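You operate a simulated robot arm through the tools that you are given. There is no shell and no other tool. Be economical: measure what you need, move in short steps, check, and stop when the job is done.

Carry out the task below with a simulated robot arm. There is one attempt and no reset: what you move stays moved.

Task
Fetch the red end cap and set it on top of the green bobbin. Fetch the yellow sleeve and set it on the shelf under the long teal bench. Put the grey plug on the top of the long teal bench away on the shelf under the white table. The order is free. Set down upright: grey plug.

Only the result counts: the job must be done as asked and must still hold three seconds after the hand-in. Knocking over, shifting, dropping, spilling or breaking anything else fails it. A push-on lid holds only when it is set on centred and level and pressed home; a screw cap is set on level and turned clockwise until tight.

Robot
A 7-joint arm with a vacuum gripper on a trunk, on a base that drives. Base frame: it is fixed to the floor where the robot stands at the start and does not move with it; the origin is under the middle of the robot, x ahead of it, y to its left, z up; the surface under the hand at the start is at about z = 80. Readings come in cm, rad, newtons and seconds.
Its first joint turns from -2.601 to 2.601 rad. Places, roughly: green bobbin (6x6x5 cm) [80, 160, 80]; grey plug [300, -100, 75]; red end cap (4x4x3 cm) [70, -10, 80]; shelf under the long teal bench [270, 10, 20]; shelf under the white table [90, 940, 20]; yellow sleeve [150, -200, 75]. Payload 1.06 kg.
Tool frame: the origin (TCP) lies in the middle of the cups' lips, and z points out of the cups. The gripper has 1 cup of 2.4 cm across, covering 2.4 by 2.4 cm (tool x, y); the bellows give 0.8 cm. With the vacuum on, a cup seals on a smooth face that it is pressed against (1 to 4 N); it does not hold porous or soft things. The pull reaches 23 N.
Orientation is told as [roll, pitch, yaw] about the base's x, y, z axes, in that order, counted from this pose: with the cups facing straight down, the tool's x points along the base's -x, its y along +y and its z along -z.

Tools
- The arm moves only by the tool send_rows. Its argument "moves" is text: rows parted by semicolons, each of 6 numbers parted by spaces: the shift along the tool's x, y, z in units of 25 mm (1.0 is 25 mm), then the turn, a rotation vector about the tool's x, y, z in units of 6 degrees (1.0 is 6 degrees). In form: dx dy dz wx wy wz; .... A call has 1 to 10 rows; each row shifts and turns the commanded pose from where the row before left it, along the tool's axes as they then stand. "suction" is the vacuum: 1 switches it on, 0 off, set as the call begins (left out, the last holds). A call with a number of a shift or a turn outside -1 to 1 is refused whole. Each row takes 0.2 s and may step no farther than 5 cm and 0.15 rad from the row before; otherwise, or with a gripper value out of range, the whole call is refused. Where a pose cannot be reached the arm comes as near as it can. A force on the tool above 40 N (or 10 N above the force at the start of the call, whichever is more), or a blocked arm, ends the call early, and 0.2 s more pass. The pull builds up within a second once a cup has sealed. Time passes only in rows, and 0.2 s behind the last, so rows that do not move give it time. It gives the time, the measured TCP pose, the force on the tool (base axes) and the pull of the vacuum at its end, in the units of the frame above (readings bear some noise), with the torque about the TCP (base axes, N m) and any sound that the robot's microphone picked up, and new pictures: "views" is both (left out), scene, wrist or none.
- Cameras (640 x 400 px; columns grow to the right, rows downward): "scene" is now at [3.9, 15.9, 151.9]; the picture's right is [-0.14, -0.99, 0.00], its down [-0.64, 0.09, -0.77] and it looks along [0.76, -0.11, -0.64] (base axes); focal length 292 px, centre (320, 200). "wrist" rides on the gripper at [7.8, 1.9, -9.6] in the tool frame; the picture's right is [-0.24, 0.97, 0.00], its down [-0.71, -0.17, -0.69] and it looks along [-0.67, -0.16, 0.73] (tool axes); focal length 243 px, centre (320, 200). There is no depth. A picture from a camera that has moved, and an enlarged one, comes with that camera's place and axes in the base frame and with its lens.
- slide_trunk(by): slides the trunk up (or, below 0, down) by that many cm; the arm and the scene camera ride with it, the base frame stays. It gives what a move gives, with no picture.
- steer(legs): drives the robot by 1 to 6 legs, each [ahead, turn to the left] in cm and rad, along the robot's own axes; the way and the turn of a leg run together, so that a leg with both is an arc; at most 150 cm and 3.142 rad a leg. The arm and the cameras ride along, it lands a little off, and it stops where it bumps. It gives what a move gives, and a new picture of the scene camera.
- head_to(pan, tilt): turns the head with the scene camera to pan (to the left, within 2.705 rad either way) and tilt (down, from -0.506 to 1.204), counted from straight ahead of the robot. It gives what a move gives, and a new picture of the scene camera.
- enlarge(camera, box): a new picture of the part [left, top, right, bottom] of that camera's present view, enlarged. The clock stands still meanwhile.
- sign_off(): hands the job in; it is judged then, once.

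Go step by step. Nothing tells you exact positions but the pictures and the camera data: compare them with the known pose of the tool, close in by small moves and look again before you grip or let go. The budget is 165 turns and 260 pictures, counting those below and the enlarged ones. Unless the task says otherwise, let go and move clear before handing in, and close with one line.

The tools are called by a JSON object that holds its "fn" and its "kwargs". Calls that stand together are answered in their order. send_rows: Moves the arm, as the interface text tells. Its arguments: {"type":"object","properties":{"moves":{"type":"string"},"suction":{"type":"number"},"views":{"type":"string","enum":["both","scene","wrist","none"]}},"required":["moves"]} The other tools are called the same way: slide_trunk (by) slides the trunk up or down; steer (legs) drives the base; head_to (pan, tilt) turns the head that bears the scene camera; enlarge (camera, box) takes an enlarged picture of a part of a camera's view; sign_off () hands the job in.

At the start:

```text
t: 0.0
tcp_pos: [78.27, 2.58, 108.86]
ee_rot: [-0.001, 0.0, 0.0]
force: [0.7, -0.2, -0.3]
ft_torque: [-0.01, -0.01, -0.01]
pull: 0.0
trunk travel left (down, up): [-57.5, 13.5]
robot x, y, heading: [0.09, -0.01, -0.002]
head pan, tilt: [-0.141, 0.7]
```

scene: 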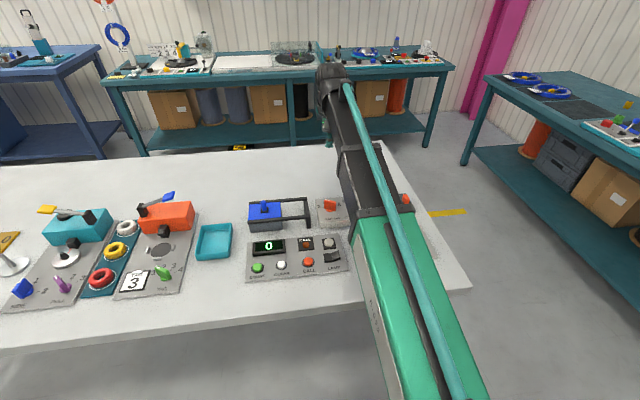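
wrist: 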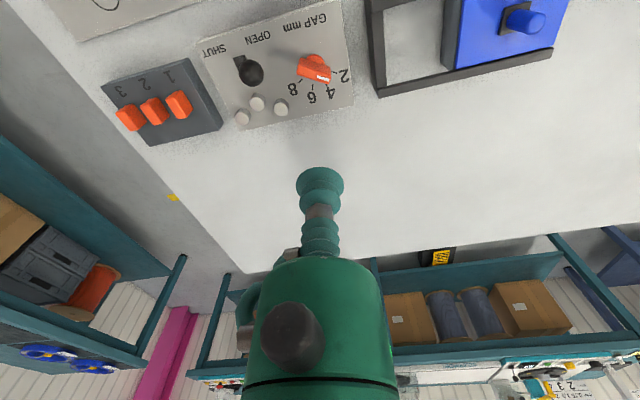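

The picture shows the white table with panels on it; the red cap must be hidden behind the arm. I'll turn the head and look.

{"fn": "head_to", "kwargs": {"pan": -0.3, "tilt": 0.95}}

{"fn": "head_to", "kwargs": {"pan": 1.2, "tilt": 0.6}}

{"fn": "head_to", "kwargs": {"pan": -1.0, "tilt": 0.5}}

```text
t: 0.8
tcp_pos: [78.19, 2.52, 108.83]
ee_rot: [0.002, 0.001, -0.001]
force: [-0.1, 0.5, -0.4]
ft_torque: [-0.01, 0.04, 0.03]
pull: 0.2
trunk travel left (down, up): [-57.5, 13.5]
robot x, y, heading: [-0.04, 0.2, -0.001]
head pan, tilt: [-0.3, 0.949]
camera scene: at [2.44, 14.94, 149.93], right [-0.3, -0.96, 0.0], down [-0.78, 0.24, -0.58], along [0.56, -0.17, -0.81], focal length 292 px, centre (320, 200)
```

scene: 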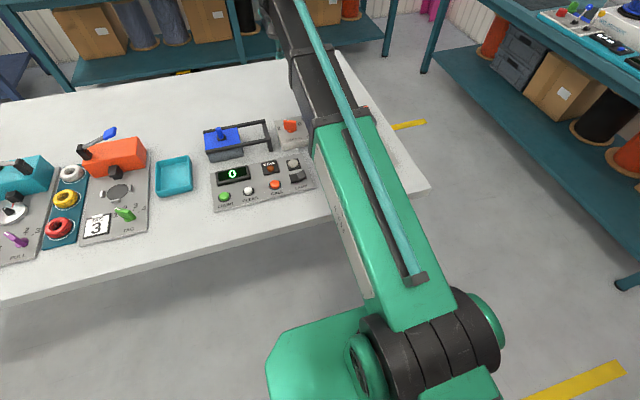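

```text
t: 2.4
tcp_pos: [78.23, 2.49, 108.85]
ee_rot: [-0.001, 0.001, -0.001]
force: [0.4, 0.5, 0.4]
ft_torque: [-0.02, -0.01, 0.0]
pull: 0.1
trunk travel left (down, up): [-57.5, 13.5]
robot x, y, heading: [-0.08, -0.15, 0.001]
head pan, tilt: [1.201, 0.6]
camera scene: at [-1.31, 25.33, 152.76], right [0.93, -0.36, 0.0], down [-0.2, -0.53, -0.82], along [0.3, 0.77, -0.57], focal length 292 px, centre (320, 200)
```

scene: 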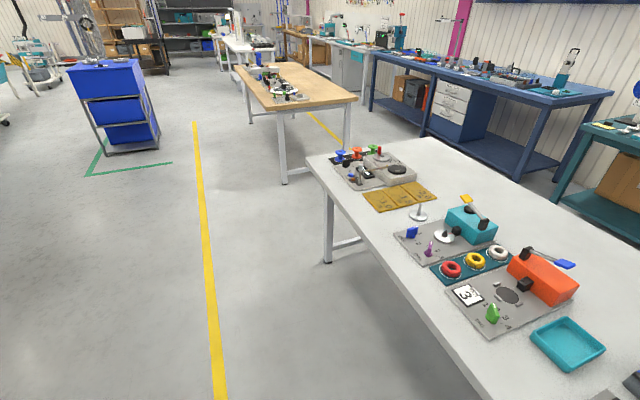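

```text
t: 4.4
tcp_pos: [78.24, 2.59, 108.84]
ee_rot: [0.001, 0.001, 0.001]
force: [1.2, 0.0, 0.5]
ft_torque: [-0.01, -0.01, 0.01]
pull: 0.1
trunk travel left (down, up): [-57.5, 13.5]
robot x, y, heading: [0.15, -0.19, 0.001]
head pan, tilt: [-1.0, 0.499]
camera scene: at [0.41, 9.43, 153.68], right [-0.84, -0.54, 0.0], down [-0.26, 0.4, -0.88], along [0.47, -0.74, -0.48], focal length 292 px, centre (320, 200)
```

scene: 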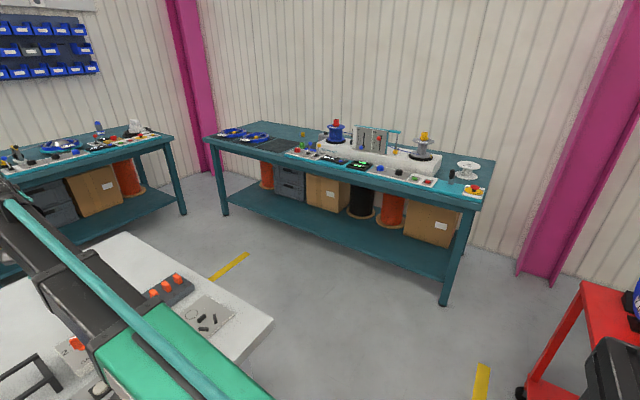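

The red cap is still behind the arm; I'll shift the hand to the left and look again, and enlarge the right bench for the yellow sleeve.

{"fn": "enlarge", "kwargs": {"camera": "scene", "box": [260, 100, 500, 250]}}

{"fn": "send_rows", "kwargs": {"moves": "0 1 -1 0 0 0;0 1 0 0 0 0;0 1 0 0 0 0;0 1 0 0 0 0;0 1 0 0 0 0;0 1 0 0 0 0;0 1 0 0 0 0;0 1 0 0 0 0", "views": "wrist"}}

{"fn": "head_to", "kwargs": {"pan": -0.3, "tilt": 0.8}}

```text
2.67 times, centred on (380, 175) of scene
camera zoom: at [0.41, 9.43, 153.68], right [-0.84, -0.54, 0.0], down [-0.26, 0.4, -0.88], along [0.47, -0.74, -0.48], focal length 778 px, centre (160, 267)
```

zoom: 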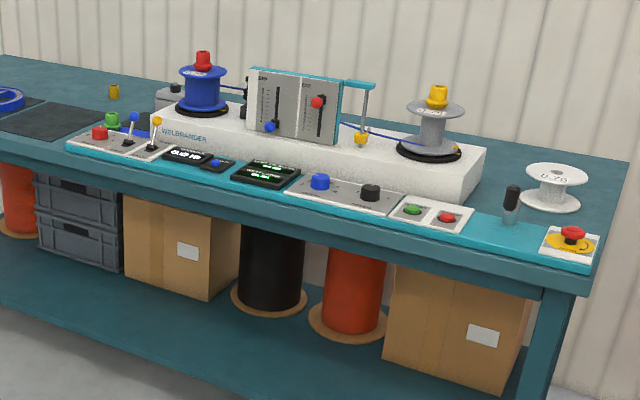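

```text
t: 6.2
tcp_pos: [78.01, 22.71, 111.51]
ee_rot: [0.0, 0.0, 0.0]
force: [1.0, -0.2, 0.1]
ft_torque: [0.03, 0.0, 0.0]
pull: 0.1
trunk travel left (down, up): [-57.5, 13.5]
robot x, y, heading: [0.15, -0.2, -0.002]
head pan, tilt: [-1.0, 0.499]
camera wrist: at [70.24, 24.54, 121.06], right [0.23, 0.97, 0.0], down [0.71, -0.17, 0.69], along [0.67, -0.16, -0.73], focal length 243 px, centre (320, 200)
```

wrist: 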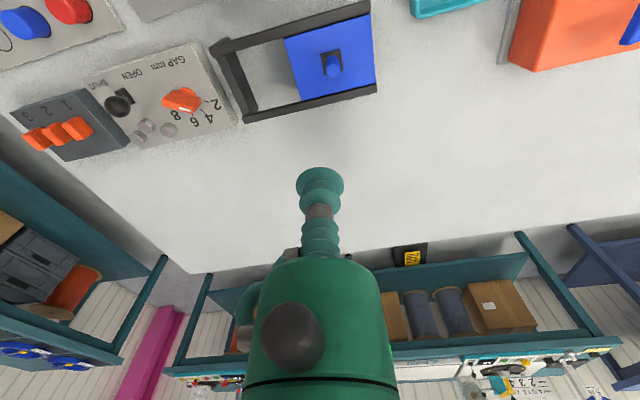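

```text
t: 7.3
tcp_pos: [78.13, 22.73, 111.49]
ee_rot: [0.001, 0.0, 0.0]
force: [0.7, 0.4, -0.2]
ft_torque: [0.03, 0.0, 0.03]
pull: 0.0
trunk travel left (down, up): [-57.5, 13.5]
robot x, y, heading: [-0.07, 0.35, 0.0]
head pan, tilt: [-0.3, 0.799]
camera scene: at [3.19, 14.7, 151.08], right [-0.3, -0.95, 0.0], down [-0.68, 0.21, -0.7], along [0.67, -0.21, -0.72], focal length 292 px, centre (320, 200)
```

scene: 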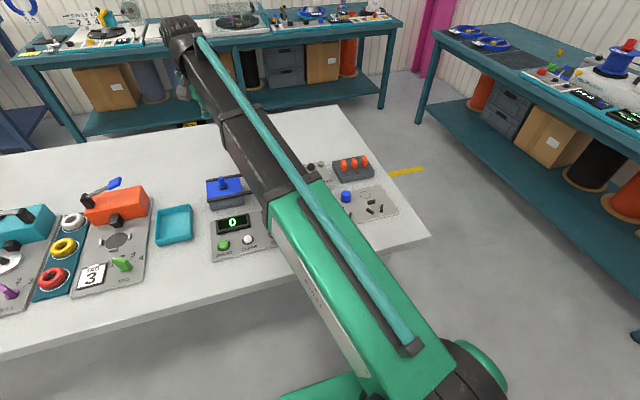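

The red cap shows at the wrist picture's upper left, about [66, -7, 82]. The yellow sleeve is the small cylinder on the right-hand bench near [160, -212]. I'll move above the red cap.

{"fn": "send_rows", "kwargs": {"moves": "0.5 -1 0 0 0 0;0.5 -1 0 0 0 0;0.5 -1 0 0 0 0;0.5 -1 0 0 0 0;0.5 -1 0 0 0 0;0.5 -1 0 0 0 0;0.5 -1 0 0 0 0;0.5 -1 0 0 0 0;0.5 -1 0 0 0 0;0.3 -1 0 0 0 0", "views": "none"}}

{"fn": "send_rows", "kwargs": {"moves": "0 -1 0 0 0 0;0 -0.6 0 0 0 0;0 0 1 0 0 0;0 0 1 0 0 0;0 0 1 0 0 0;0 0 1 0 0 0", "views": "both"}}

```text
t: 9.5
tcp_pos: [66.19, -2.59, 111.28]
ee_rot: [0.0, 0.0, -0.001]
force: [0.0, -0.1, 0.4]
ft_torque: [0.0, -0.02, -0.02]
pull: 0.0
trunk travel left (down, up): [-57.5, 13.5]
robot x, y, heading: [0.23, 0.21, -0.001]
head pan, tilt: [-0.3, 0.799]
```

```text
t: 10.9
tcp_pos: [66.17, -6.56, 101.36]
ee_rot: [0.0, 0.0, 0.0]
force: [0.5, 0.0, 0.1]
ft_torque: [0.01, -0.01, 0.0]
pull: 0.1
trunk travel left (down, up): [-57.5, 13.5]
robot x, y, heading: [-0.06, 0.24, 0.003]
head pan, tilt: [-0.3, 0.799]
camera scene: at [3.2, 14.7, 151.08], right [-0.3, -0.96, 0.0], down [-0.68, 0.21, -0.7], along [0.67, -0.21, -0.72], focal length 292 px, centre (320, 200)
camera wrist: at [58.43, -4.75, 110.96], right [0.24, 0.97, 0.0], down [0.71, -0.17, 0.69], along [0.67, -0.16, -0.73], focal length 243 px, centre (320, 200)
```

scene: 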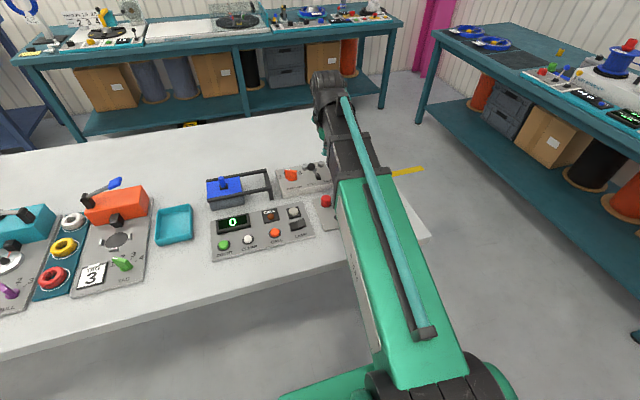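
wrist: 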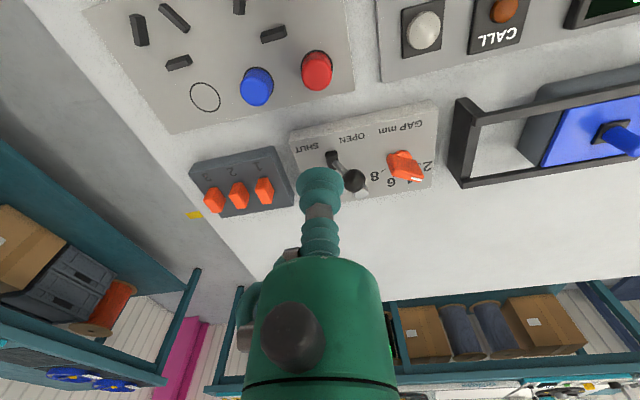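

The red cap's top is about [65.3, -6.6, 83]. I'm lowering to see it more closely.

{"fn": "send_rows", "kwargs": {"moves": "0.3 0 1 0 0 0;0 0 1 0 0 0;0 0 1 0 0 0;0 0 1 0 0 0;0 0 1 0 0 0", "views": "wrist"}}

```text
t: 12.1
tcp_pos: [65.49, -6.68, 89.01]
ee_rot: [0.0, 0.001, -0.001]
force: [0.2, 0.3, 0.0]
ft_torque: [0.01, -0.01, -0.01]
pull: 0.0
trunk travel left (down, up): [-57.5, 13.5]
robot x, y, heading: [-0.03, 0.1, -0.0]
head pan, tilt: [-0.3, 0.799]
camera wrist: at [57.69, -4.72, 98.65], right [0.24, 0.97, 0.0], down [0.71, -0.17, 0.69], along [0.67, -0.16, -0.73], focal length 243 px, centre (320, 200)
```

wrist: 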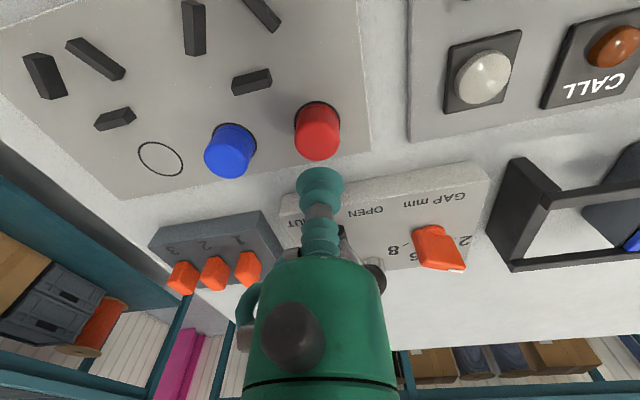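

{"fn": "enlarge", "kwargs": {"camera": "wrist", "box": [256, 80, 384, 200]}}

```text
3.33 times, centred on (320, 140) of wrist
camera zoom: at [57.69, -4.72, 98.65], right [0.24, 0.97, 0.0], down [0.71, -0.17, 0.69], along [0.67, -0.16, -0.73], focal length 809 px, centre (320, 400)
```

zoom: 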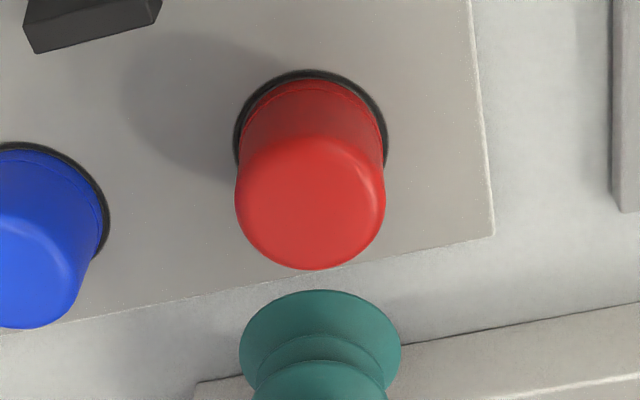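

{"fn": "send_rows", "kwargs": {"moves": "-0.25 -0.1 0.8 0 0 0;0 0 0.4 0 0 0", "views": "none"}}

{"fn": "enlarge", "kwargs": {"camera": "wrist", "box": [256, 80, 384, 200]}}

```text
t: 12.7
tcp_pos: [66.18, -6.87, 86.09]
ee_rot: [0.001, 0.001, 0.0]
force: [-0.3, -0.1, 0.0]
ft_torque: [0.01, 0.02, 0.0]
pull: 0.1
trunk travel left (down, up): [-57.5, 13.5]
robot x, y, heading: [0.26, 0.02, -0.001]
head pan, tilt: [-0.3, 0.799]
```

```text
3.33 times, centred on (320, 140) of wrist
camera zoom: at [58.39, -4.95, 95.58], right [0.24, 0.97, 0.0], down [0.71, -0.17, 0.69], along [0.67, -0.16, -0.73], focal length 809 px, centre (320, 400)
```

zoom: 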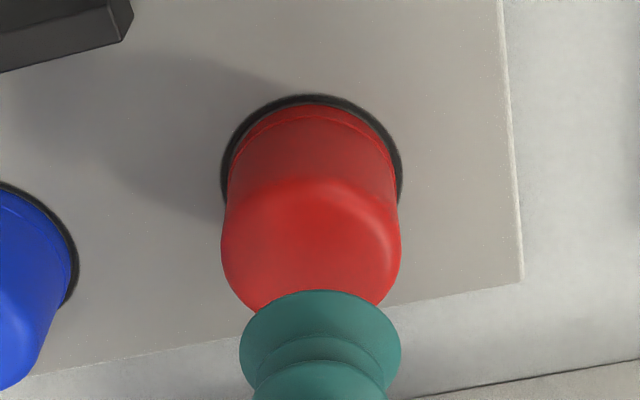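

Two views agree: the red cap's top is at [66.3, -7.0, 83.0]. I'm pressing on with vacuum.

{"fn": "send_rows", "kwargs": {"moves": "-0.05 -0.06 0.5 0 0 0;0 0 0.4 0 0 0;0 0 0.2 0 0 0;0 0 0.15 0 0 0;0 0 0 0 0 0;0 0 0 0 0 0;0 0 0 0 0 0", "suction": 1, "views": "wrist"}}

```text
t: 14.3
tcp_pos: [66.18, -6.91, 82.89]
ee_rot: [0.001, -0.001, 0.001]
force: [6.6, 0.3, 24.8]
ft_torque: [-0.02, 0.06, 0.02]
pull: 22.7
trunk travel left (down, up): [-57.5, 13.5]
robot x, y, heading: [-0.17, -0.03, 0.005]
head pan, tilt: [-0.3, 0.799]
camera wrist: at [58.35, -5.02, 92.44], right [0.23, 0.97, 0.0], down [0.71, -0.17, 0.69], along [0.67, -0.16, -0.73], focal length 243 px, centre (320, 200)
```

wrist: 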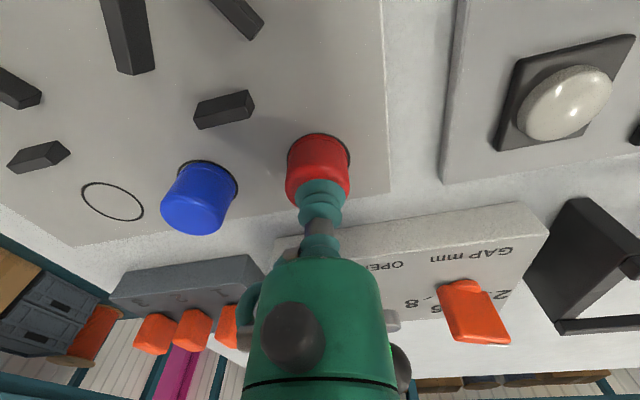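

Sealed. I'm lifting gently.

{"fn": "send_rows", "kwargs": {"moves": "0 0 -0.2 0 0 0;0 0 -0.4 0 0 0;0 0 -0.8 0 0 0;0 0 -1 0 0 0;0 0 -1 0 0 0;0 0 -1 0 0 0;0 0 -1 0 0 0;0 0 -1 0 0 0", "views": "wrist"}}

{"fn": "head_to", "kwargs": {"pan": 0.9, "tilt": 0.55}}

```text
t: 16.1
tcp_pos: [66.29, -6.85, 98.6]
ee_rot: [0.001, 0.0, 0.0]
force: [-0.2, -0.2, -0.6]
ft_torque: [0.01, -0.01, 0.01]
pull: 22.9
trunk travel left (down, up): [-57.5, 13.5]
robot x, y, heading: [-0.04, 0.26, 0.001]
head pan, tilt: [-0.3, 0.799]
camera wrist: at [58.5, -5.12, 108.24], right [0.24, 0.97, 0.0], down [0.71, -0.17, 0.68], along [0.67, -0.16, -0.73], focal length 243 px, centre (320, 200)
```

wrist: 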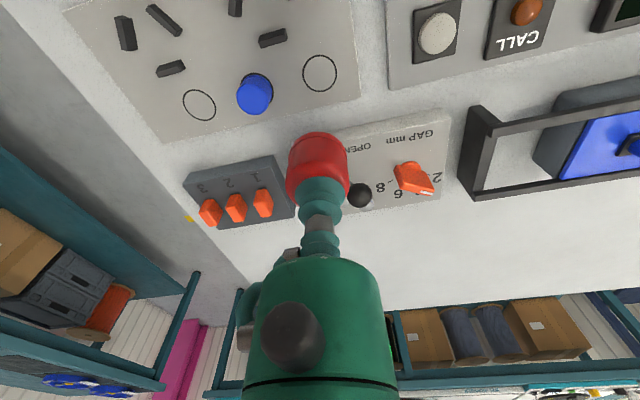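

```text
t: 17.5
tcp_pos: [66.23, -6.91, 98.58]
ee_rot: [0.001, 0.0, 0.0]
force: [-0.1, -0.7, -0.6]
ft_torque: [0.01, 0.02, 0.0]
pull: 22.4
trunk travel left (down, up): [-57.5, 13.5]
robot x, y, heading: [0.05, 0.46, 0.001]
head pan, tilt: [0.901, 0.55]
camera scene: at [1.07, 24.12, 153.22], right [0.78, -0.62, 0.0], down [-0.32, -0.41, -0.85], along [0.53, 0.67, -0.52], focal length 292 px, centre (320, 200)
```

scene: 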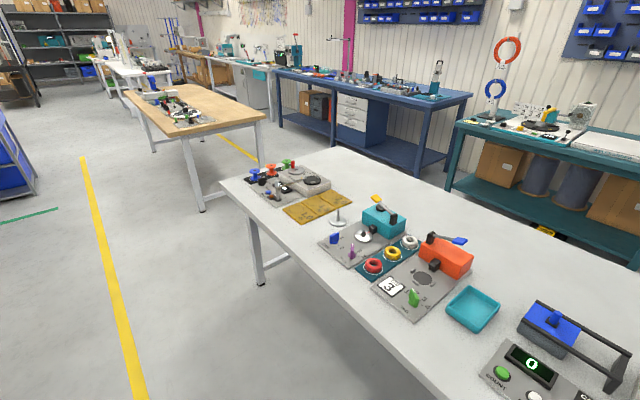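

{"fn": "enlarge", "kwargs": {"camera": "scene", "box": [220, 140, 380, 240]}}

{"fn": "enlarge", "kwargs": {"camera": "scene", "box": [30, 0, 350, 200]}}

```text
4.00 times, centred on (300, 190) of scene
camera zoom: at [1.07, 24.12, 153.22], right [0.78, -0.62, 0.0], down [-0.32, -0.41, -0.85], along [0.53, 0.67, -0.52], focal length 1167 px, centre (400, 240)
```

zoom: 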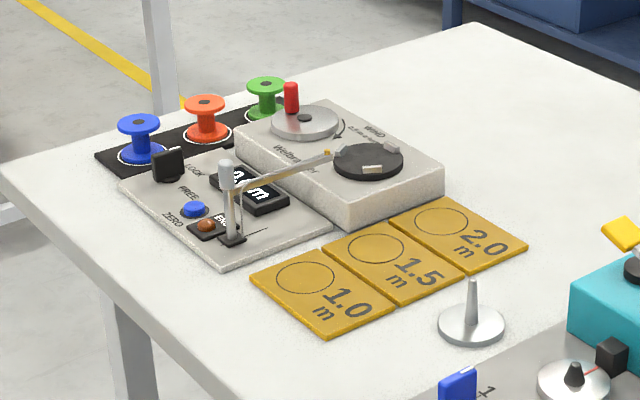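

```text
2.00 times, centred on (190, 100) of scene
camera zoom: at [1.07, 24.12, 153.22], right [0.78, -0.62, 0.0], down [-0.32, -0.41, -0.85], along [0.53, 0.67, -0.52], focal length 584 px, centre (580, 400)
```

zoom: 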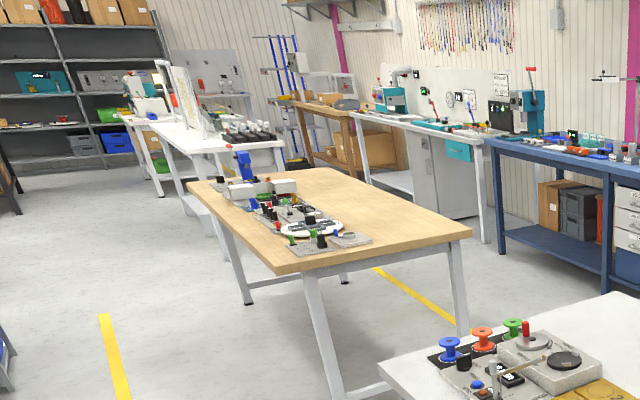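

The green bobbin is at about [82, 158, 85]. I'll raise the hand and drive the robot alongside it.

{"fn": "slide_trunk", "kwargs": {"by": 13}}

{"fn": "send_rows", "kwargs": {"moves": "0 0 -1 0 0 0;0 0 -1 0 0 0;0 0 -1 0 0 0;0 0 -1 0 0 0", "views": "none"}}

{"fn": "steer", "kwargs": {"legs": [[0, 1.571], [80, 0], [79, 0], [0, -1.571]]}}

{"fn": "head_to", "kwargs": {"pan": -0.05, "tilt": 0.75}}

```text
t: 19.1
tcp_pos: [66.37, -6.97, 111.56]
ee_rot: [0.001, 0.002, 0.0]
force: [0.2, 0.9, -0.8]
ft_torque: [-0.02, 0.0, -0.01]
pull: 23.2
trunk travel left (down, up): [-70.5, 0.5]
robot x, y, heading: [-0.19, -0.08, 0.001]
head pan, tilt: [0.901, 0.55]
```

```text
t: 20.1
tcp_pos: [66.27, -6.99, 121.7]
ee_rot: [0.001, 0.0, 0.001]
force: [1.3, -0.1, -0.7]
ft_torque: [0.03, 0.0, -0.02]
pull: 22.9
trunk travel left (down, up): [-70.5, 0.5]
robot x, y, heading: [-0.49, 0.07, 0.004]
head pan, tilt: [0.901, 0.55]
```

```text
t: 35.9
tcp_pos: [65.44, 157.02, 121.55]
ee_rot: [0.001, 0.002, 0.036]
force: [-0.1, 0.3, -0.5]
ft_torque: [0.0, 0.0, 0.01]
pull: 22.9
trunk travel left (down, up): [-70.5, 0.5]
robot x, y, heading: [-1.22, 162.09, 0.039]
head pan, tilt: [0.901, 0.55]
camera scene: at [-0.75, 186.0, 166.22], right [0.8, -0.59, 0.0], down [-0.31, -0.42, -0.85], along [0.51, 0.69, -0.52], focal length 292 px, centre (320, 200)
```

scene: 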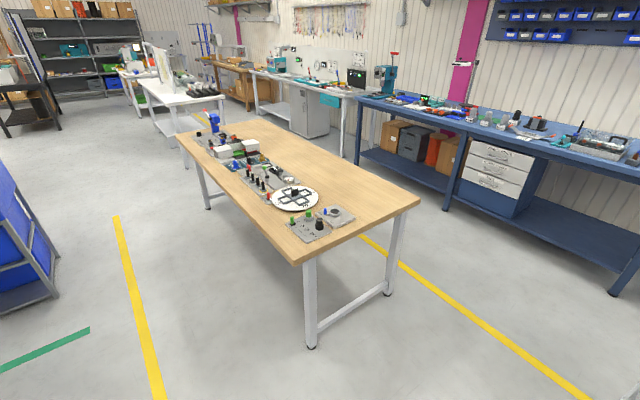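

```text
t: 37.2
tcp_pos: [65.45, 157.11, 121.51]
ee_rot: [-0.001, 0.0, 0.035]
force: [0.4, 0.7, 0.5]
ft_torque: [0.01, 0.0, -0.03]
pull: 23.0
trunk travel left (down, up): [-70.5, 0.5]
robot x, y, heading: [-1.35, 161.75, 0.036]
head pan, tilt: [-0.051, 0.75]
camera scene: at [2.21, 178.66, 164.48], right [-0.02, -1.0, 0.0], down [-0.68, 0.01, -0.73], along [0.73, -0.01, -0.68], focal length 292 px, centre (320, 200)
```

scene: 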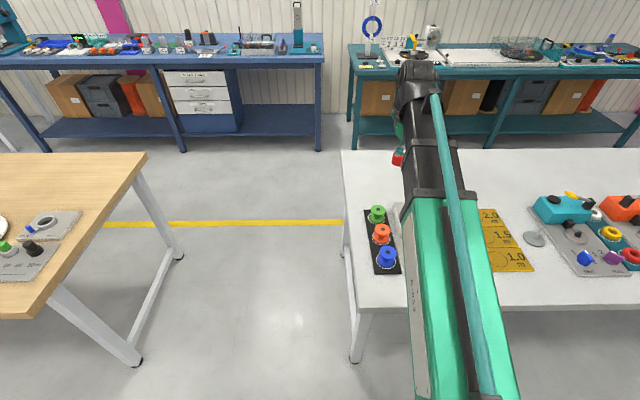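

Bobbin is near [81.6, 156.5, 85]. I'm approaching at height and looking with the wrist camera.

{"fn": "send_rows", "kwargs": {"moves": "-1 0 0.5 0 0 0;-1 0 0.5 0 0 0;-1 0 1 0 0 0;-1 0 1 0 0 0;-1 0 1 0 0 0;-1 0 1 0 0 0;0 0 1 0 0 0;0 0 1 0 0 0", "views": "wrist"}}

```text
t: 39.0
tcp_pos: [80.59, 157.56, 103.76]
ee_rot: [-0.001, -0.001, 0.034]
force: [0.6, 0.2, -0.4]
ft_torque: [-0.02, -0.03, -0.02]
pull: 23.6
trunk travel left (down, up): [-70.5, 0.5]
robot x, y, heading: [-0.96, 161.36, 0.032]
head pan, tilt: [-0.051, 0.75]
camera wrist: at [72.77, 159.1, 113.39], right [0.2, 0.98, 0.0], down [0.71, -0.15, 0.69], along [0.67, -0.14, -0.73], focal length 243 px, centre (320, 200)
```

wrist: 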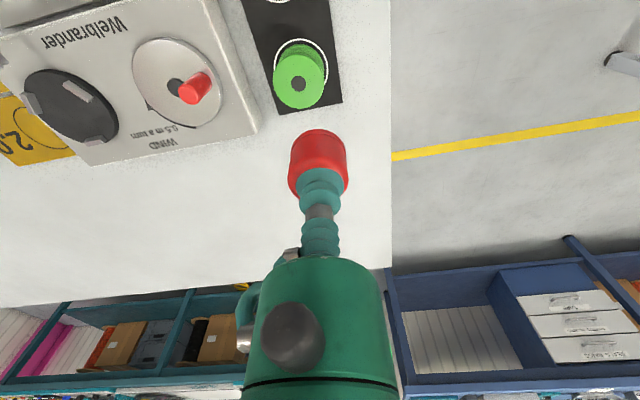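

{"fn": "enlarge", "kwargs": {"camera": "wrist", "box": [240, 20, 400, 120]}}

```text
4.00 times, centred on (320, 70) of wrist
camera zoom: at [72.77, 159.1, 113.39], right [0.2, 0.98, 0.0], down [0.71, -0.15, 0.69], along [0.67, -0.14, -0.73], focal length 970 px, centre (320, 720)
```

zoom: 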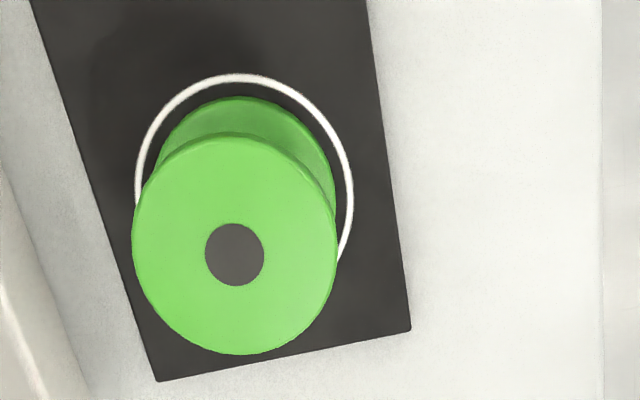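

{"fn": "send_rows", "kwargs": {"moves": "-0.1 -0.5 1 0 0 0;-0.1 -0.5 1 0 0 0;0 0 1 0 0 0", "views": "wrist"}}

{"fn": "enlarge", "kwargs": {"camera": "wrist", "box": [240, 60, 400, 160]}}

```text
t: 39.8
tcp_pos: [81.07, 155.07, 96.29]
ee_rot: [0.0, 0.002, 0.036]
force: [0.1, -0.3, -0.7]
ft_torque: [-0.02, -0.01, -0.01]
pull: 23.3
trunk travel left (down, up): [-70.5, 0.5]
robot x, y, heading: [-0.94, 161.58, 0.028]
head pan, tilt: [-0.051, 0.75]
camera wrist: at [73.11, 156.61, 105.98], right [0.2, 0.98, 0.0], down [0.71, -0.15, 0.69], along [0.67, -0.14, -0.73], focal length 243 px, centre (320, 200)
```

wrist: 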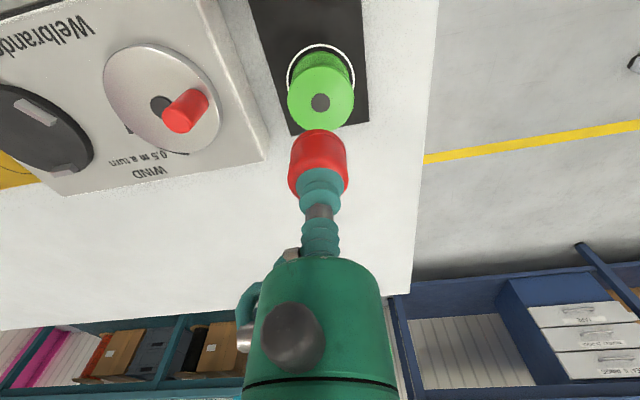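

```text
4.00 times, centred on (320, 110) of wrist
camera zoom: at [73.11, 156.61, 105.98], right [0.2, 0.98, 0.0], down [0.71, -0.15, 0.69], along [0.67, -0.14, -0.73], focal length 970 px, centre (320, 560)
```

zoom: 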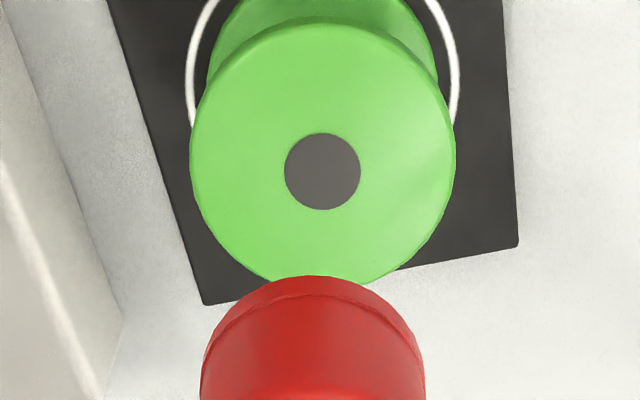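

Bobbin centre resolves to [81.0, 155.0, 85.4]; the hand is right over it. I'm lowering.

{"fn": "send_rows", "kwargs": {"moves": "0 0 1 0 0 0;0 0 1 0 0 0;0 0 0.7 0 0 0", "views": "none"}}

{"fn": "enlarge", "kwargs": {"camera": "wrist", "box": [240, 90, 400, 190]}}

```text
t: 40.6
tcp_pos: [80.98, 155.33, 89.7]
ee_rot: [0.0, 0.0, 0.035]
force: [0.1, 0.7, -0.7]
ft_torque: [0.02, -0.02, 0.0]
pull: 23.2
trunk travel left (down, up): [-70.5, 0.5]
robot x, y, heading: [-1.17, 161.84, 0.033]
head pan, tilt: [-0.051, 0.75]
```

```text
4.00 times, centred on (320, 140) of wrist
camera zoom: at [73.16, 156.93, 99.29], right [0.2, 0.98, 0.0], down [0.71, -0.15, 0.69], along [0.67, -0.14, -0.73], focal length 970 px, centre (320, 440)
```

zoom: 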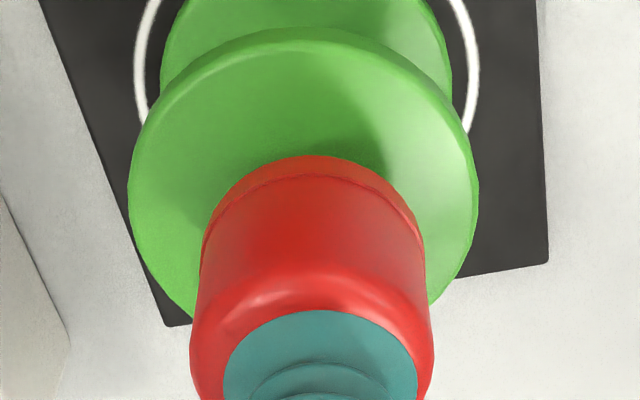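

{"fn": "send_rows", "kwargs": {"moves": "0 -0.05 0.2 0 0 0;0 0 0.16 0 0 0;0 0 0.08 0 0 0;0 0 0 0 0 0", "views": "none"}}

{"fn": "enlarge", "kwargs": {"camera": "wrist", "box": [240, 90, 400, 190]}}

```text
t: 41.6
tcp_pos: [81.07, 155.11, 88.6]
ee_rot: [0.001, 0.001, 0.036]
force: [0.5, -0.9, -0.2]
ft_torque: [-0.02, 0.03, 0.0]
pull: 23.0
trunk travel left (down, up): [-70.5, 0.5]
robot x, y, heading: [-1.07, 162.35, 0.033]
head pan, tilt: [-0.051, 0.75]
```

```text
4.00 times, centred on (320, 140) of wrist
camera zoom: at [73.18, 156.7, 98.21], right [0.2, 0.98, 0.0], down [0.71, -0.15, 0.69], along [0.67, -0.14, -0.73], focal length 970 px, centre (320, 440)
```

zoom: 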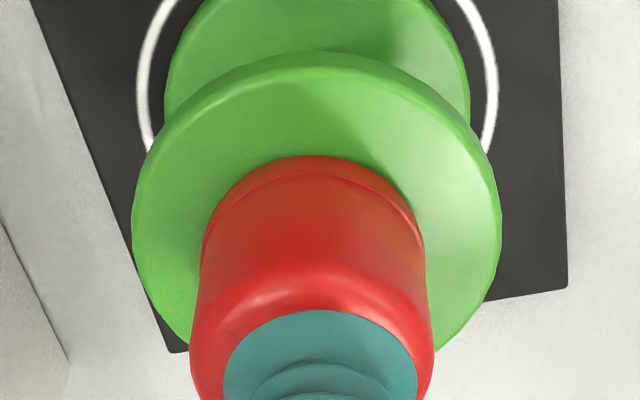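

The cap is concentric within about 2 mm. I'm lowering in small steps to contact.

{"fn": "send_rows", "kwargs": {"moves": "-0.02 0.02 0.08 0 0 0;0 0 0.08 0 0 0;0 0 0 0 0 0", "views": "none"}}

{"fn": "send_rows", "kwargs": {"moves": "0 0 0.08 0 0 0;0 0 0 0 0 0", "views": "none"}}

```text
t: 42.4
tcp_pos: [80.99, 155.09, 88.34]
ee_rot: [0.0, -0.002, 0.037]
force: [3.5, 1.0, 15.9]
ft_torque: [0.0, -0.06, 0.0]
pull: 22.2
trunk travel left (down, up): [-70.5, 0.5]
robot x, y, heading: [-1.03, 161.99, 0.035]
head pan, tilt: [-0.051, 0.75]
```

```text
t: 43.0
tcp_pos: [80.92, 155.07, 88.16]
ee_rot: [0.001, -0.001, 0.034]
force: [2.6, 1.4, 15.0]
ft_torque: [0.04, 0.03, -0.02]
pull: 22.9
trunk travel left (down, up): [-70.5, 0.5]
robot x, y, heading: [-0.94, 162.2, 0.031]
head pan, tilt: [-0.051, 0.75]
```

Contact with about 15 N. I'll ease off and release, then look.

{"fn": "send_rows", "kwargs": {"moves": "0 0 -0.04 0 0 0;0 0 0 0 0 0;0 0 0 0 0 0;0 0 0 0 0 0;0 0 0 0 0 0;0 0 0 0 0 0", "suction": 0, "views": "none"}}

{"fn": "send_rows", "kwargs": {"moves": "0 0 -0.1 0 0 0;0 0 -0.2 0 0 0;0 0 -0.4 0 0 0;0 0 -1 0 0 0;0 0 -1 0 0 0", "views": "wrist"}}

```text
t: 44.4
tcp_pos: [81.09, 155.0, 88.17]
ee_rot: [0.0, 0.001, 0.033]
force: [-0.7, 0.3, 2.3]
ft_torque: [0.0, -0.01, -0.01]
pull: 0.1
trunk travel left (down, up): [-70.5, 0.5]
robot x, y, heading: [-1.1, 161.62, 0.035]
head pan, tilt: [-0.051, 0.75]
```

```text
t: 45.6
tcp_pos: [81.14, 155.02, 94.95]
ee_rot: [0.0, 0.0, 0.037]
force: [0.7, 0.3, -0.7]
ft_torque: [-0.02, -0.01, -0.01]
pull: 0.0
trunk travel left (down, up): [-70.5, 0.5]
robot x, y, heading: [-0.94, 161.82, 0.034]
head pan, tilt: [-0.051, 0.75]
camera wrist: at [73.22, 156.63, 104.6], right [0.2, 0.98, 0.0], down [0.71, -0.15, 0.68], along [0.67, -0.14, -0.73], focal length 243 px, centre (320, 200)
```

wrist: 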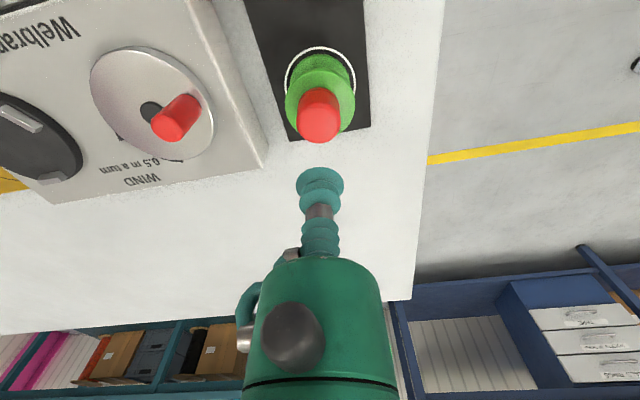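

Cap sits well on the bobbin. I'll raise and retract the hand, then drive around the right end of the table to the other benches.

{"fn": "send_rows", "kwargs": {"moves": "0 0 -1 0 0 0;0.5 0 -1 0 0 0;0.7 0 -1 0 0 0;0.7 0 -1 0 0 0;0.7 0 -1 0 0 0;0.7 0 -1 0 0 0;0.7 0 -1 0 0 0;0.7 0 -1 0 0 0;0.7 0 -1 0 0 0;0.7 0 -1 0 0 0", "views": "none"}}

{"fn": "steer", "kwargs": {"legs": [[0, -1.606], [130, 0], [124, 0], [0, 1.571]]}}

```text
t: 47.8
tcp_pos: [65.91, 154.63, 119.85]
ee_rot: [0.0, -0.001, 0.034]
force: [0.6, 1.0, 0.4]
ft_torque: [0.01, -0.01, -0.03]
pull: 0.0
trunk travel left (down, up): [-70.5, 0.5]
robot x, y, heading: [-0.93, 161.63, 0.034]
head pan, tilt: [-0.051, 0.75]
```

```text
t: 67.9
tcp_pos: [67.26, -101.21, 119.74]
ee_rot: [0.001, -0.001, 0.002]
force: [0.4, 0.2, -0.9]
ft_torque: [0.01, -0.02, 0.05]
pull: 0.1
trunk travel left (down, up): [-70.5, 0.5]
robot x, y, heading: [0.29, -90.98, -0.002]
head pan, tilt: [-0.051, 0.75]
camera scene: at [4.3, -74.5, 164.48], right [-0.05, -1.0, 0.0], down [-0.68, 0.03, -0.73], along [0.73, -0.04, -0.68], focal length 292 px, centre (320, 200)
```

scene: 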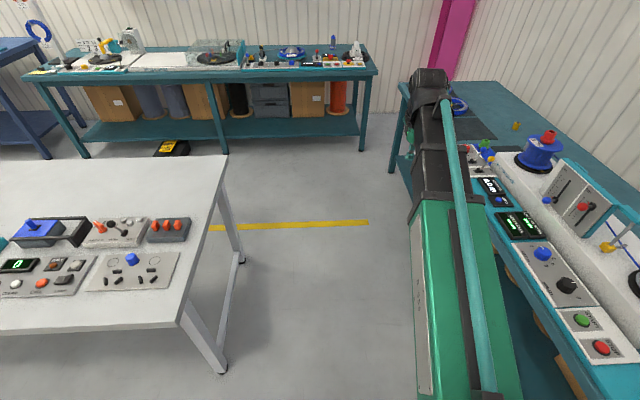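

The sleeve is at about [158, -202, 77] on the right-hand bench. I'm driving ahead and turning to face it.

{"fn": "steer", "kwargs": {"legs": [[146, 0], [0, -1.571]]}}

{"fn": "head_to", "kwargs": {"pan": -0.1, "tilt": 0.9}}

```text
t: 78.7
tcp_pos: [134.48, -156.84, 119.67]
ee_rot: [0.0, 0.001, -1.529]
force: [-0.8, -0.1, -0.3]
ft_torque: [0.03, -0.03, 0.0]
pull: 0.0
trunk travel left (down, up): [-70.5, 0.5]
robot x, y, heading: [142.15, -89.81, -1.531]
head pan, tilt: [-0.051, 0.75]
camera scene: at [158.73, -92.84, 164.48], right [-1.0, 0.01, 0.0], down [0.01, 0.68, -0.73], along [-0.01, -0.73, -0.68], focal length 292 px, centre (320, 200)
```

scene: 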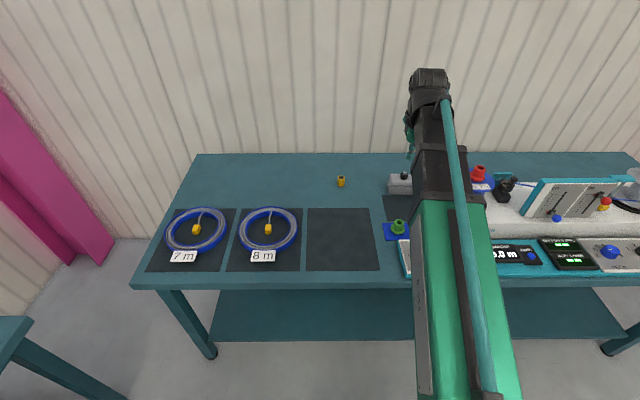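

```text
t: 79.4
tcp_pos: [134.57, -157.01, 119.71]
ee_rot: [0.0, 0.0, -1.53]
force: [0.2, -0.1, -0.1]
ft_torque: [0.01, -0.01, 0.03]
pull: 0.0
trunk travel left (down, up): [-70.5, 0.5]
robot x, y, heading: [142.14, -90.16, -1.528]
head pan, tilt: [-0.099, 0.901]
camera scene: at [158.38, -92.09, 163.29], right [-1.0, 0.06, 0.0], down [0.04, 0.78, -0.62], along [-0.04, -0.62, -0.78], focal length 292 px, centre (320, 200)
```

scene: 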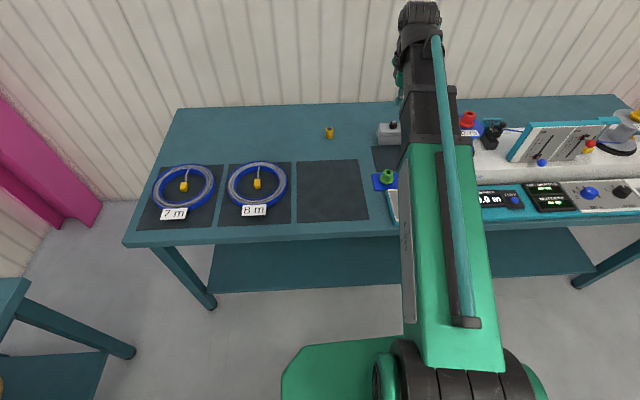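

The sleeve is at about [147.5, -199.5, 77]. I'm moving 20 cm ahead and then bringing the hand over it.

{"fn": "steer", "kwargs": {"legs": [[20, 0]]}}

{"fn": "send_rows", "kwargs": {"moves": "-1 0.6 1 0 0 0;-1 0.6 1 0 0 0;-1 0.6 1 0 0 0;-1 0.6 1 0 0 0;-1 0.6 1 0 0 0;-1 0.6 1 0 0 0;-1 0.6 1 0 0 0;-1 0.6 1 0 0 0;0 0 1 0 0 0", "views": "wrist"}}

```text
t: 81.0
tcp_pos: [135.4, -177.35, 119.73]
ee_rot: [-0.001, 0.002, -1.527]
force: [1.0, 0.2, 0.4]
ft_torque: [0.0, 0.0, 0.03]
pull: 0.0
trunk travel left (down, up): [-70.5, 0.5]
robot x, y, heading: [143.08, -110.23, -1.529]
head pan, tilt: [-0.099, 0.901]
camera scene: at [159.26, -112.56, 163.29], right [-1.0, 0.06, 0.0], down [0.04, 0.78, -0.62], along [-0.03, -0.62, -0.78], focal length 292 px, centre (320, 200)
```

scene: 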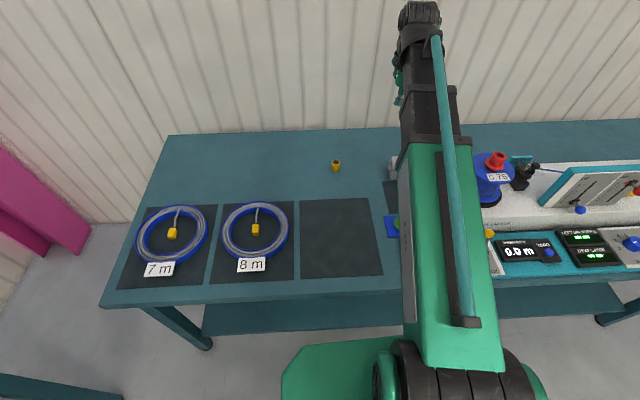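

```text
t: 83.0
tcp_pos: [148.31, -196.92, 97.11]
ee_rot: [0.0, 0.001, -1.526]
force: [0.1, 0.3, -0.3]
ft_torque: [-0.03, -0.03, 0.0]
pull: 0.0
trunk travel left (down, up): [-70.5, 0.5]
robot x, y, heading: [142.77, -110.43, -1.529]
head pan, tilt: [-0.099, 0.901]
camera wrist: at [149.89, -189.04, 106.76], right [0.98, -0.19, 0.0], down [-0.14, -0.71, 0.69], along [-0.13, -0.67, -0.73], focal length 243 px, centre (320, 200)
```

wrist: 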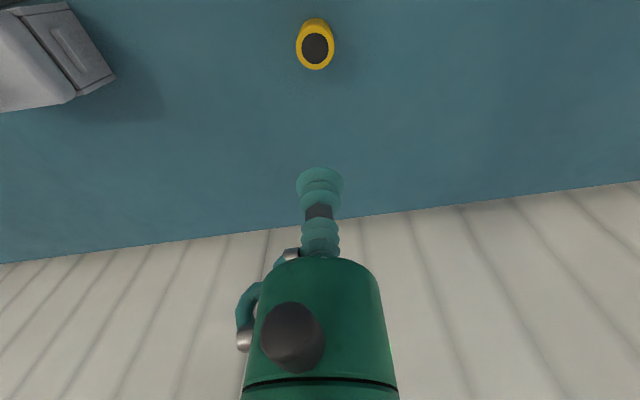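

{"fn": "enlarge", "kwargs": {"camera": "wrist", "box": [280, 10, 360, 80]}}

{"fn": "enlarge", "kwargs": {"camera": "scene", "box": [310, 140, 360, 190]}}

```text
5.71 times, centred on (320, 45) of wrist
camera zoom: at [149.89, -189.04, 106.76], right [0.98, -0.19, 0.0], down [-0.14, -0.71, 0.69], along [-0.13, -0.67, -0.73], focal length 1386 px, centre (320, 1086)
```

zoom: 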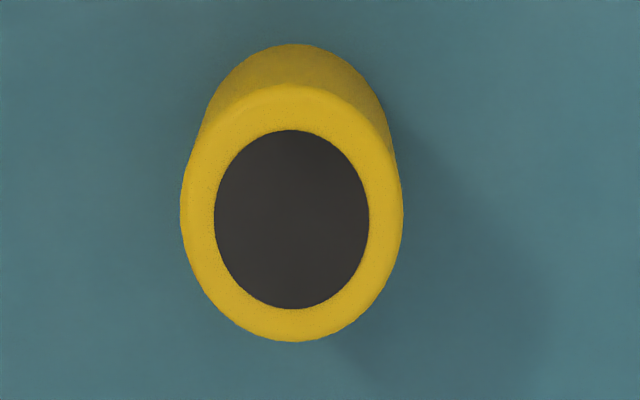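

```text
8.00 times, centred on (335, 165) of scene
camera zoom: at [159.26, -112.43, 163.29], right [-1.0, 0.06, 0.0], down [0.04, 0.78, -0.62], along [-0.03, -0.62, -0.78], focal length 2334 px, centre (200, 480)
```

zoom: 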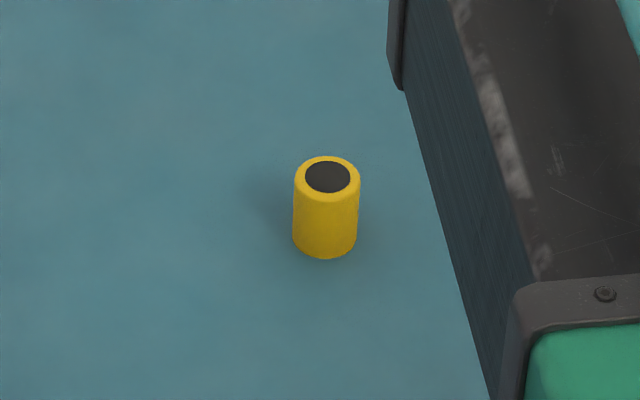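

{"fn": "send_rows", "kwargs": {"moves": "0.8 0 1 0 0 0;0.4 0 1 0 0 0", "views": "none"}}

{"fn": "enlarge", "kwargs": {"camera": "wrist", "box": [240, 20, 400, 120]}}

```text
t: 83.6
tcp_pos: [148.1, -193.92, 92.21]
ee_rot: [0.001, 0.0, -1.53]
force: [0.2, 0.4, 1.0]
ft_torque: [0.02, 0.01, -0.01]
pull: 0.1
trunk travel left (down, up): [-70.5, 0.5]
robot x, y, heading: [142.76, -110.52, -1.527]
head pan, tilt: [-0.099, 0.901]
```

```text
4.00 times, centred on (320, 70) of wrist
camera zoom: at [149.79, -186.01, 101.86], right [0.98, -0.19, 0.0], down [-0.14, -0.71, 0.69], along [-0.13, -0.67, -0.73], focal length 970 px, centre (320, 720)
```

zoom: 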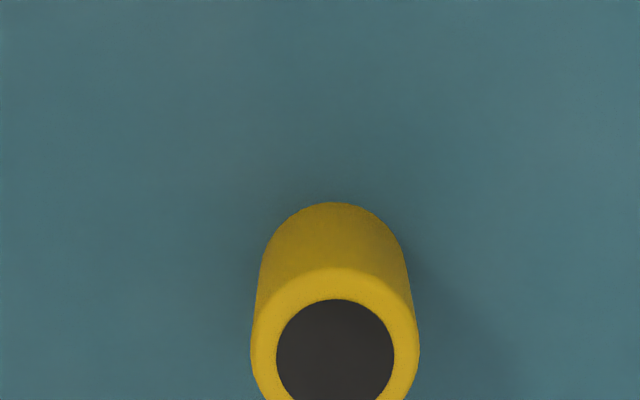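

Triangulated sleeve top: [148.7, -193.3, 84.4], an upright cylinder about 3 cm wide. I'm closing in.

{"fn": "send_rows", "kwargs": {"moves": "0.23 0.23 1 0 0 0;0 0 0.9 0 0 0", "views": "none"}}

{"fn": "enlarge", "kwargs": {"camera": "wrist", "box": [240, 90, 400, 190]}}

```text
t: 84.2
tcp_pos: [148.86, -193.05, 87.6]
ee_rot: [0.0, 0.0, -1.529]
force: [0.5, 0.5, -1.1]
ft_torque: [0.0, 0.0, 0.03]
pull: 0.0
trunk travel left (down, up): [-70.5, 0.5]
robot x, y, heading: [142.69, -110.12, -1.527]
head pan, tilt: [-0.099, 0.901]
```

```text
4.00 times, centred on (320, 140) of wrist
camera zoom: at [150.45, -185.26, 97.13], right [0.98, -0.19, 0.0], down [-0.14, -0.71, 0.68], along [-0.13, -0.67, -0.73], focal length 970 px, centre (320, 440)
```

zoom: 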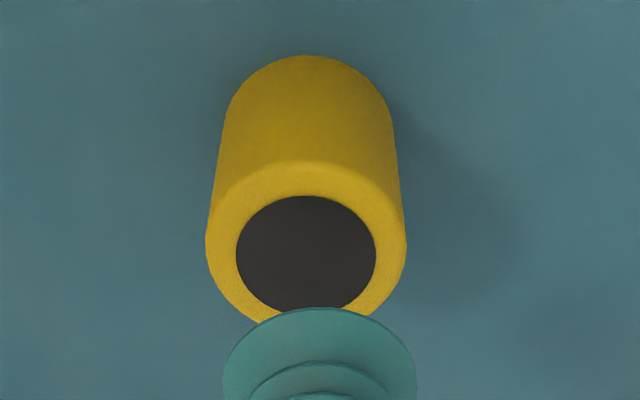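

{"fn": "send_rows", "kwargs": {"moves": "0 -0.06 0.6 0 0 0;0 0 0.5 0 0 0;0 0 0.2 0 0 0;0 0 0.12 0 0 0;0 0 0 0 0 0;0 0 0 0 0 0;0 0 0 0 0 0", "suction": 1, "views": "wrist"}}

```text
t: 85.8
tcp_pos: [148.61, -193.05, 83.94]
ee_rot: [0.002, 0.001, -1.528]
force: [-0.8, 0.2, 0.8]
ft_torque: [-0.01, -0.04, 0.04]
pull: 23.0
trunk travel left (down, up): [-70.5, 0.5]
robot x, y, heading: [142.9, -110.0, -1.526]
head pan, tilt: [-0.099, 0.901]
camera wrist: at [150.21, -185.25, 93.58], right [0.98, -0.19, 0.0], down [-0.14, -0.71, 0.69], along [-0.13, -0.67, -0.73], focal length 243 px, centre (320, 200)
```

wrist: 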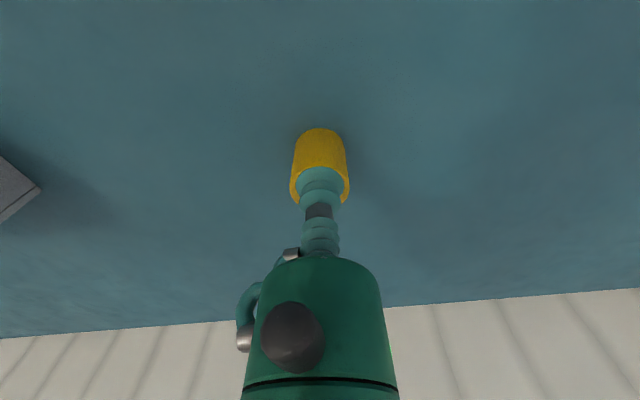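

Sealed on the sleeve. I'm lifting and retracting.

{"fn": "send_rows", "kwargs": {"moves": "0 0 -0.3 0 0 0;0 0 -0.6 0 0 0;0 0 -1 0 0 0;0 0 -1 0 0 0;0 0 -1 0 0 0;0 0 -1 0 0 0;0.5 0 -1 0 0 0;1 0 -1 0 0 0;1 0 -1 0 0 0;1 0 -1 0 0 0", "views": "wrist"}}

{"fn": "send_rows", "kwargs": {"moves": "1 0 -1 0 0 0;1 0 -1 0 0 0;1 0 -1 0 0 0;1 0 -1 0 0 0;0.5 0 -1 0 0 0;0 0 0 0 0 0", "views": "none"}}

{"fn": "steer", "kwargs": {"legs": [[-16, 0], [0, 1.528]]}}

```text
t: 88.0
tcp_pos: [148.58, -184.39, 106.1]
ee_rot: [0.0, 0.0, -1.527]
force: [-0.2, 0.5, -0.2]
ft_torque: [-0.01, 0.0, -0.01]
pull: 22.9
trunk travel left (down, up): [-70.5, 0.5]
robot x, y, heading: [142.88, -110.19, -1.529]
head pan, tilt: [-0.099, 0.901]
camera wrist: at [150.1, -176.62, 115.85], right [0.98, -0.19, 0.0], down [-0.14, -0.71, 0.69], along [-0.13, -0.67, -0.73], focal length 243 px, centre (320, 200)
```

wrist: 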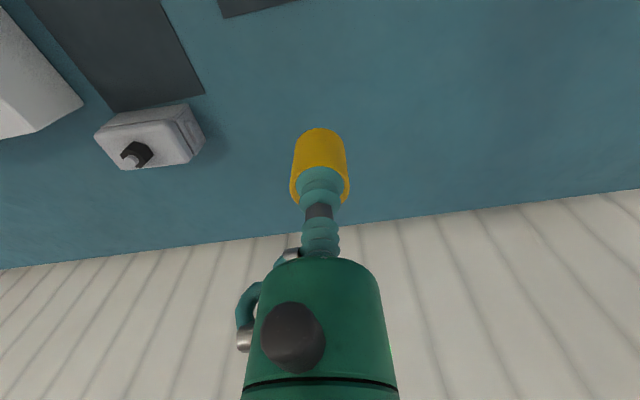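

```text
t: 89.4
tcp_pos: [147.63, -173.24, 118.66]
ee_rot: [0.0, 0.0, -1.526]
force: [0.4, 0.8, -0.8]
ft_torque: [0.05, -0.05, -0.02]
pull: 22.6
trunk travel left (down, up): [-70.5, 0.5]
robot x, y, heading: [142.72, -110.39, -1.528]
head pan, tilt: [-0.099, 0.901]
```

```text
t: 94.6
tcp_pos: [205.4, -90.68, 118.68]
ee_rot: [0.002, 0.0, 0.023]
force: [0.5, -0.5, 0.0]
ft_torque: [-0.01, 0.03, -0.01]
pull: 22.9
trunk travel left (down, up): [-70.5, 0.5]
robot x, y, heading: [142.14, -94.18, 0.024]
head pan, tilt: [-0.099, 0.901]
camera scene: at [144.83, -77.82, 163.29], right [-0.08, -1.0, 0.0], down [-0.78, 0.06, -0.62], along [0.62, -0.05, -0.78], focal length 292 px, centre (320, 200)
```

scene: 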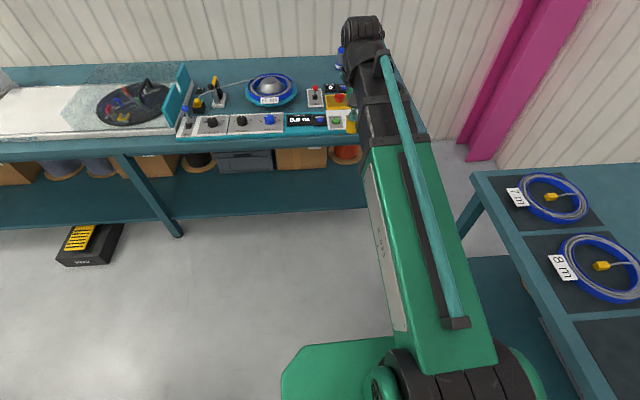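

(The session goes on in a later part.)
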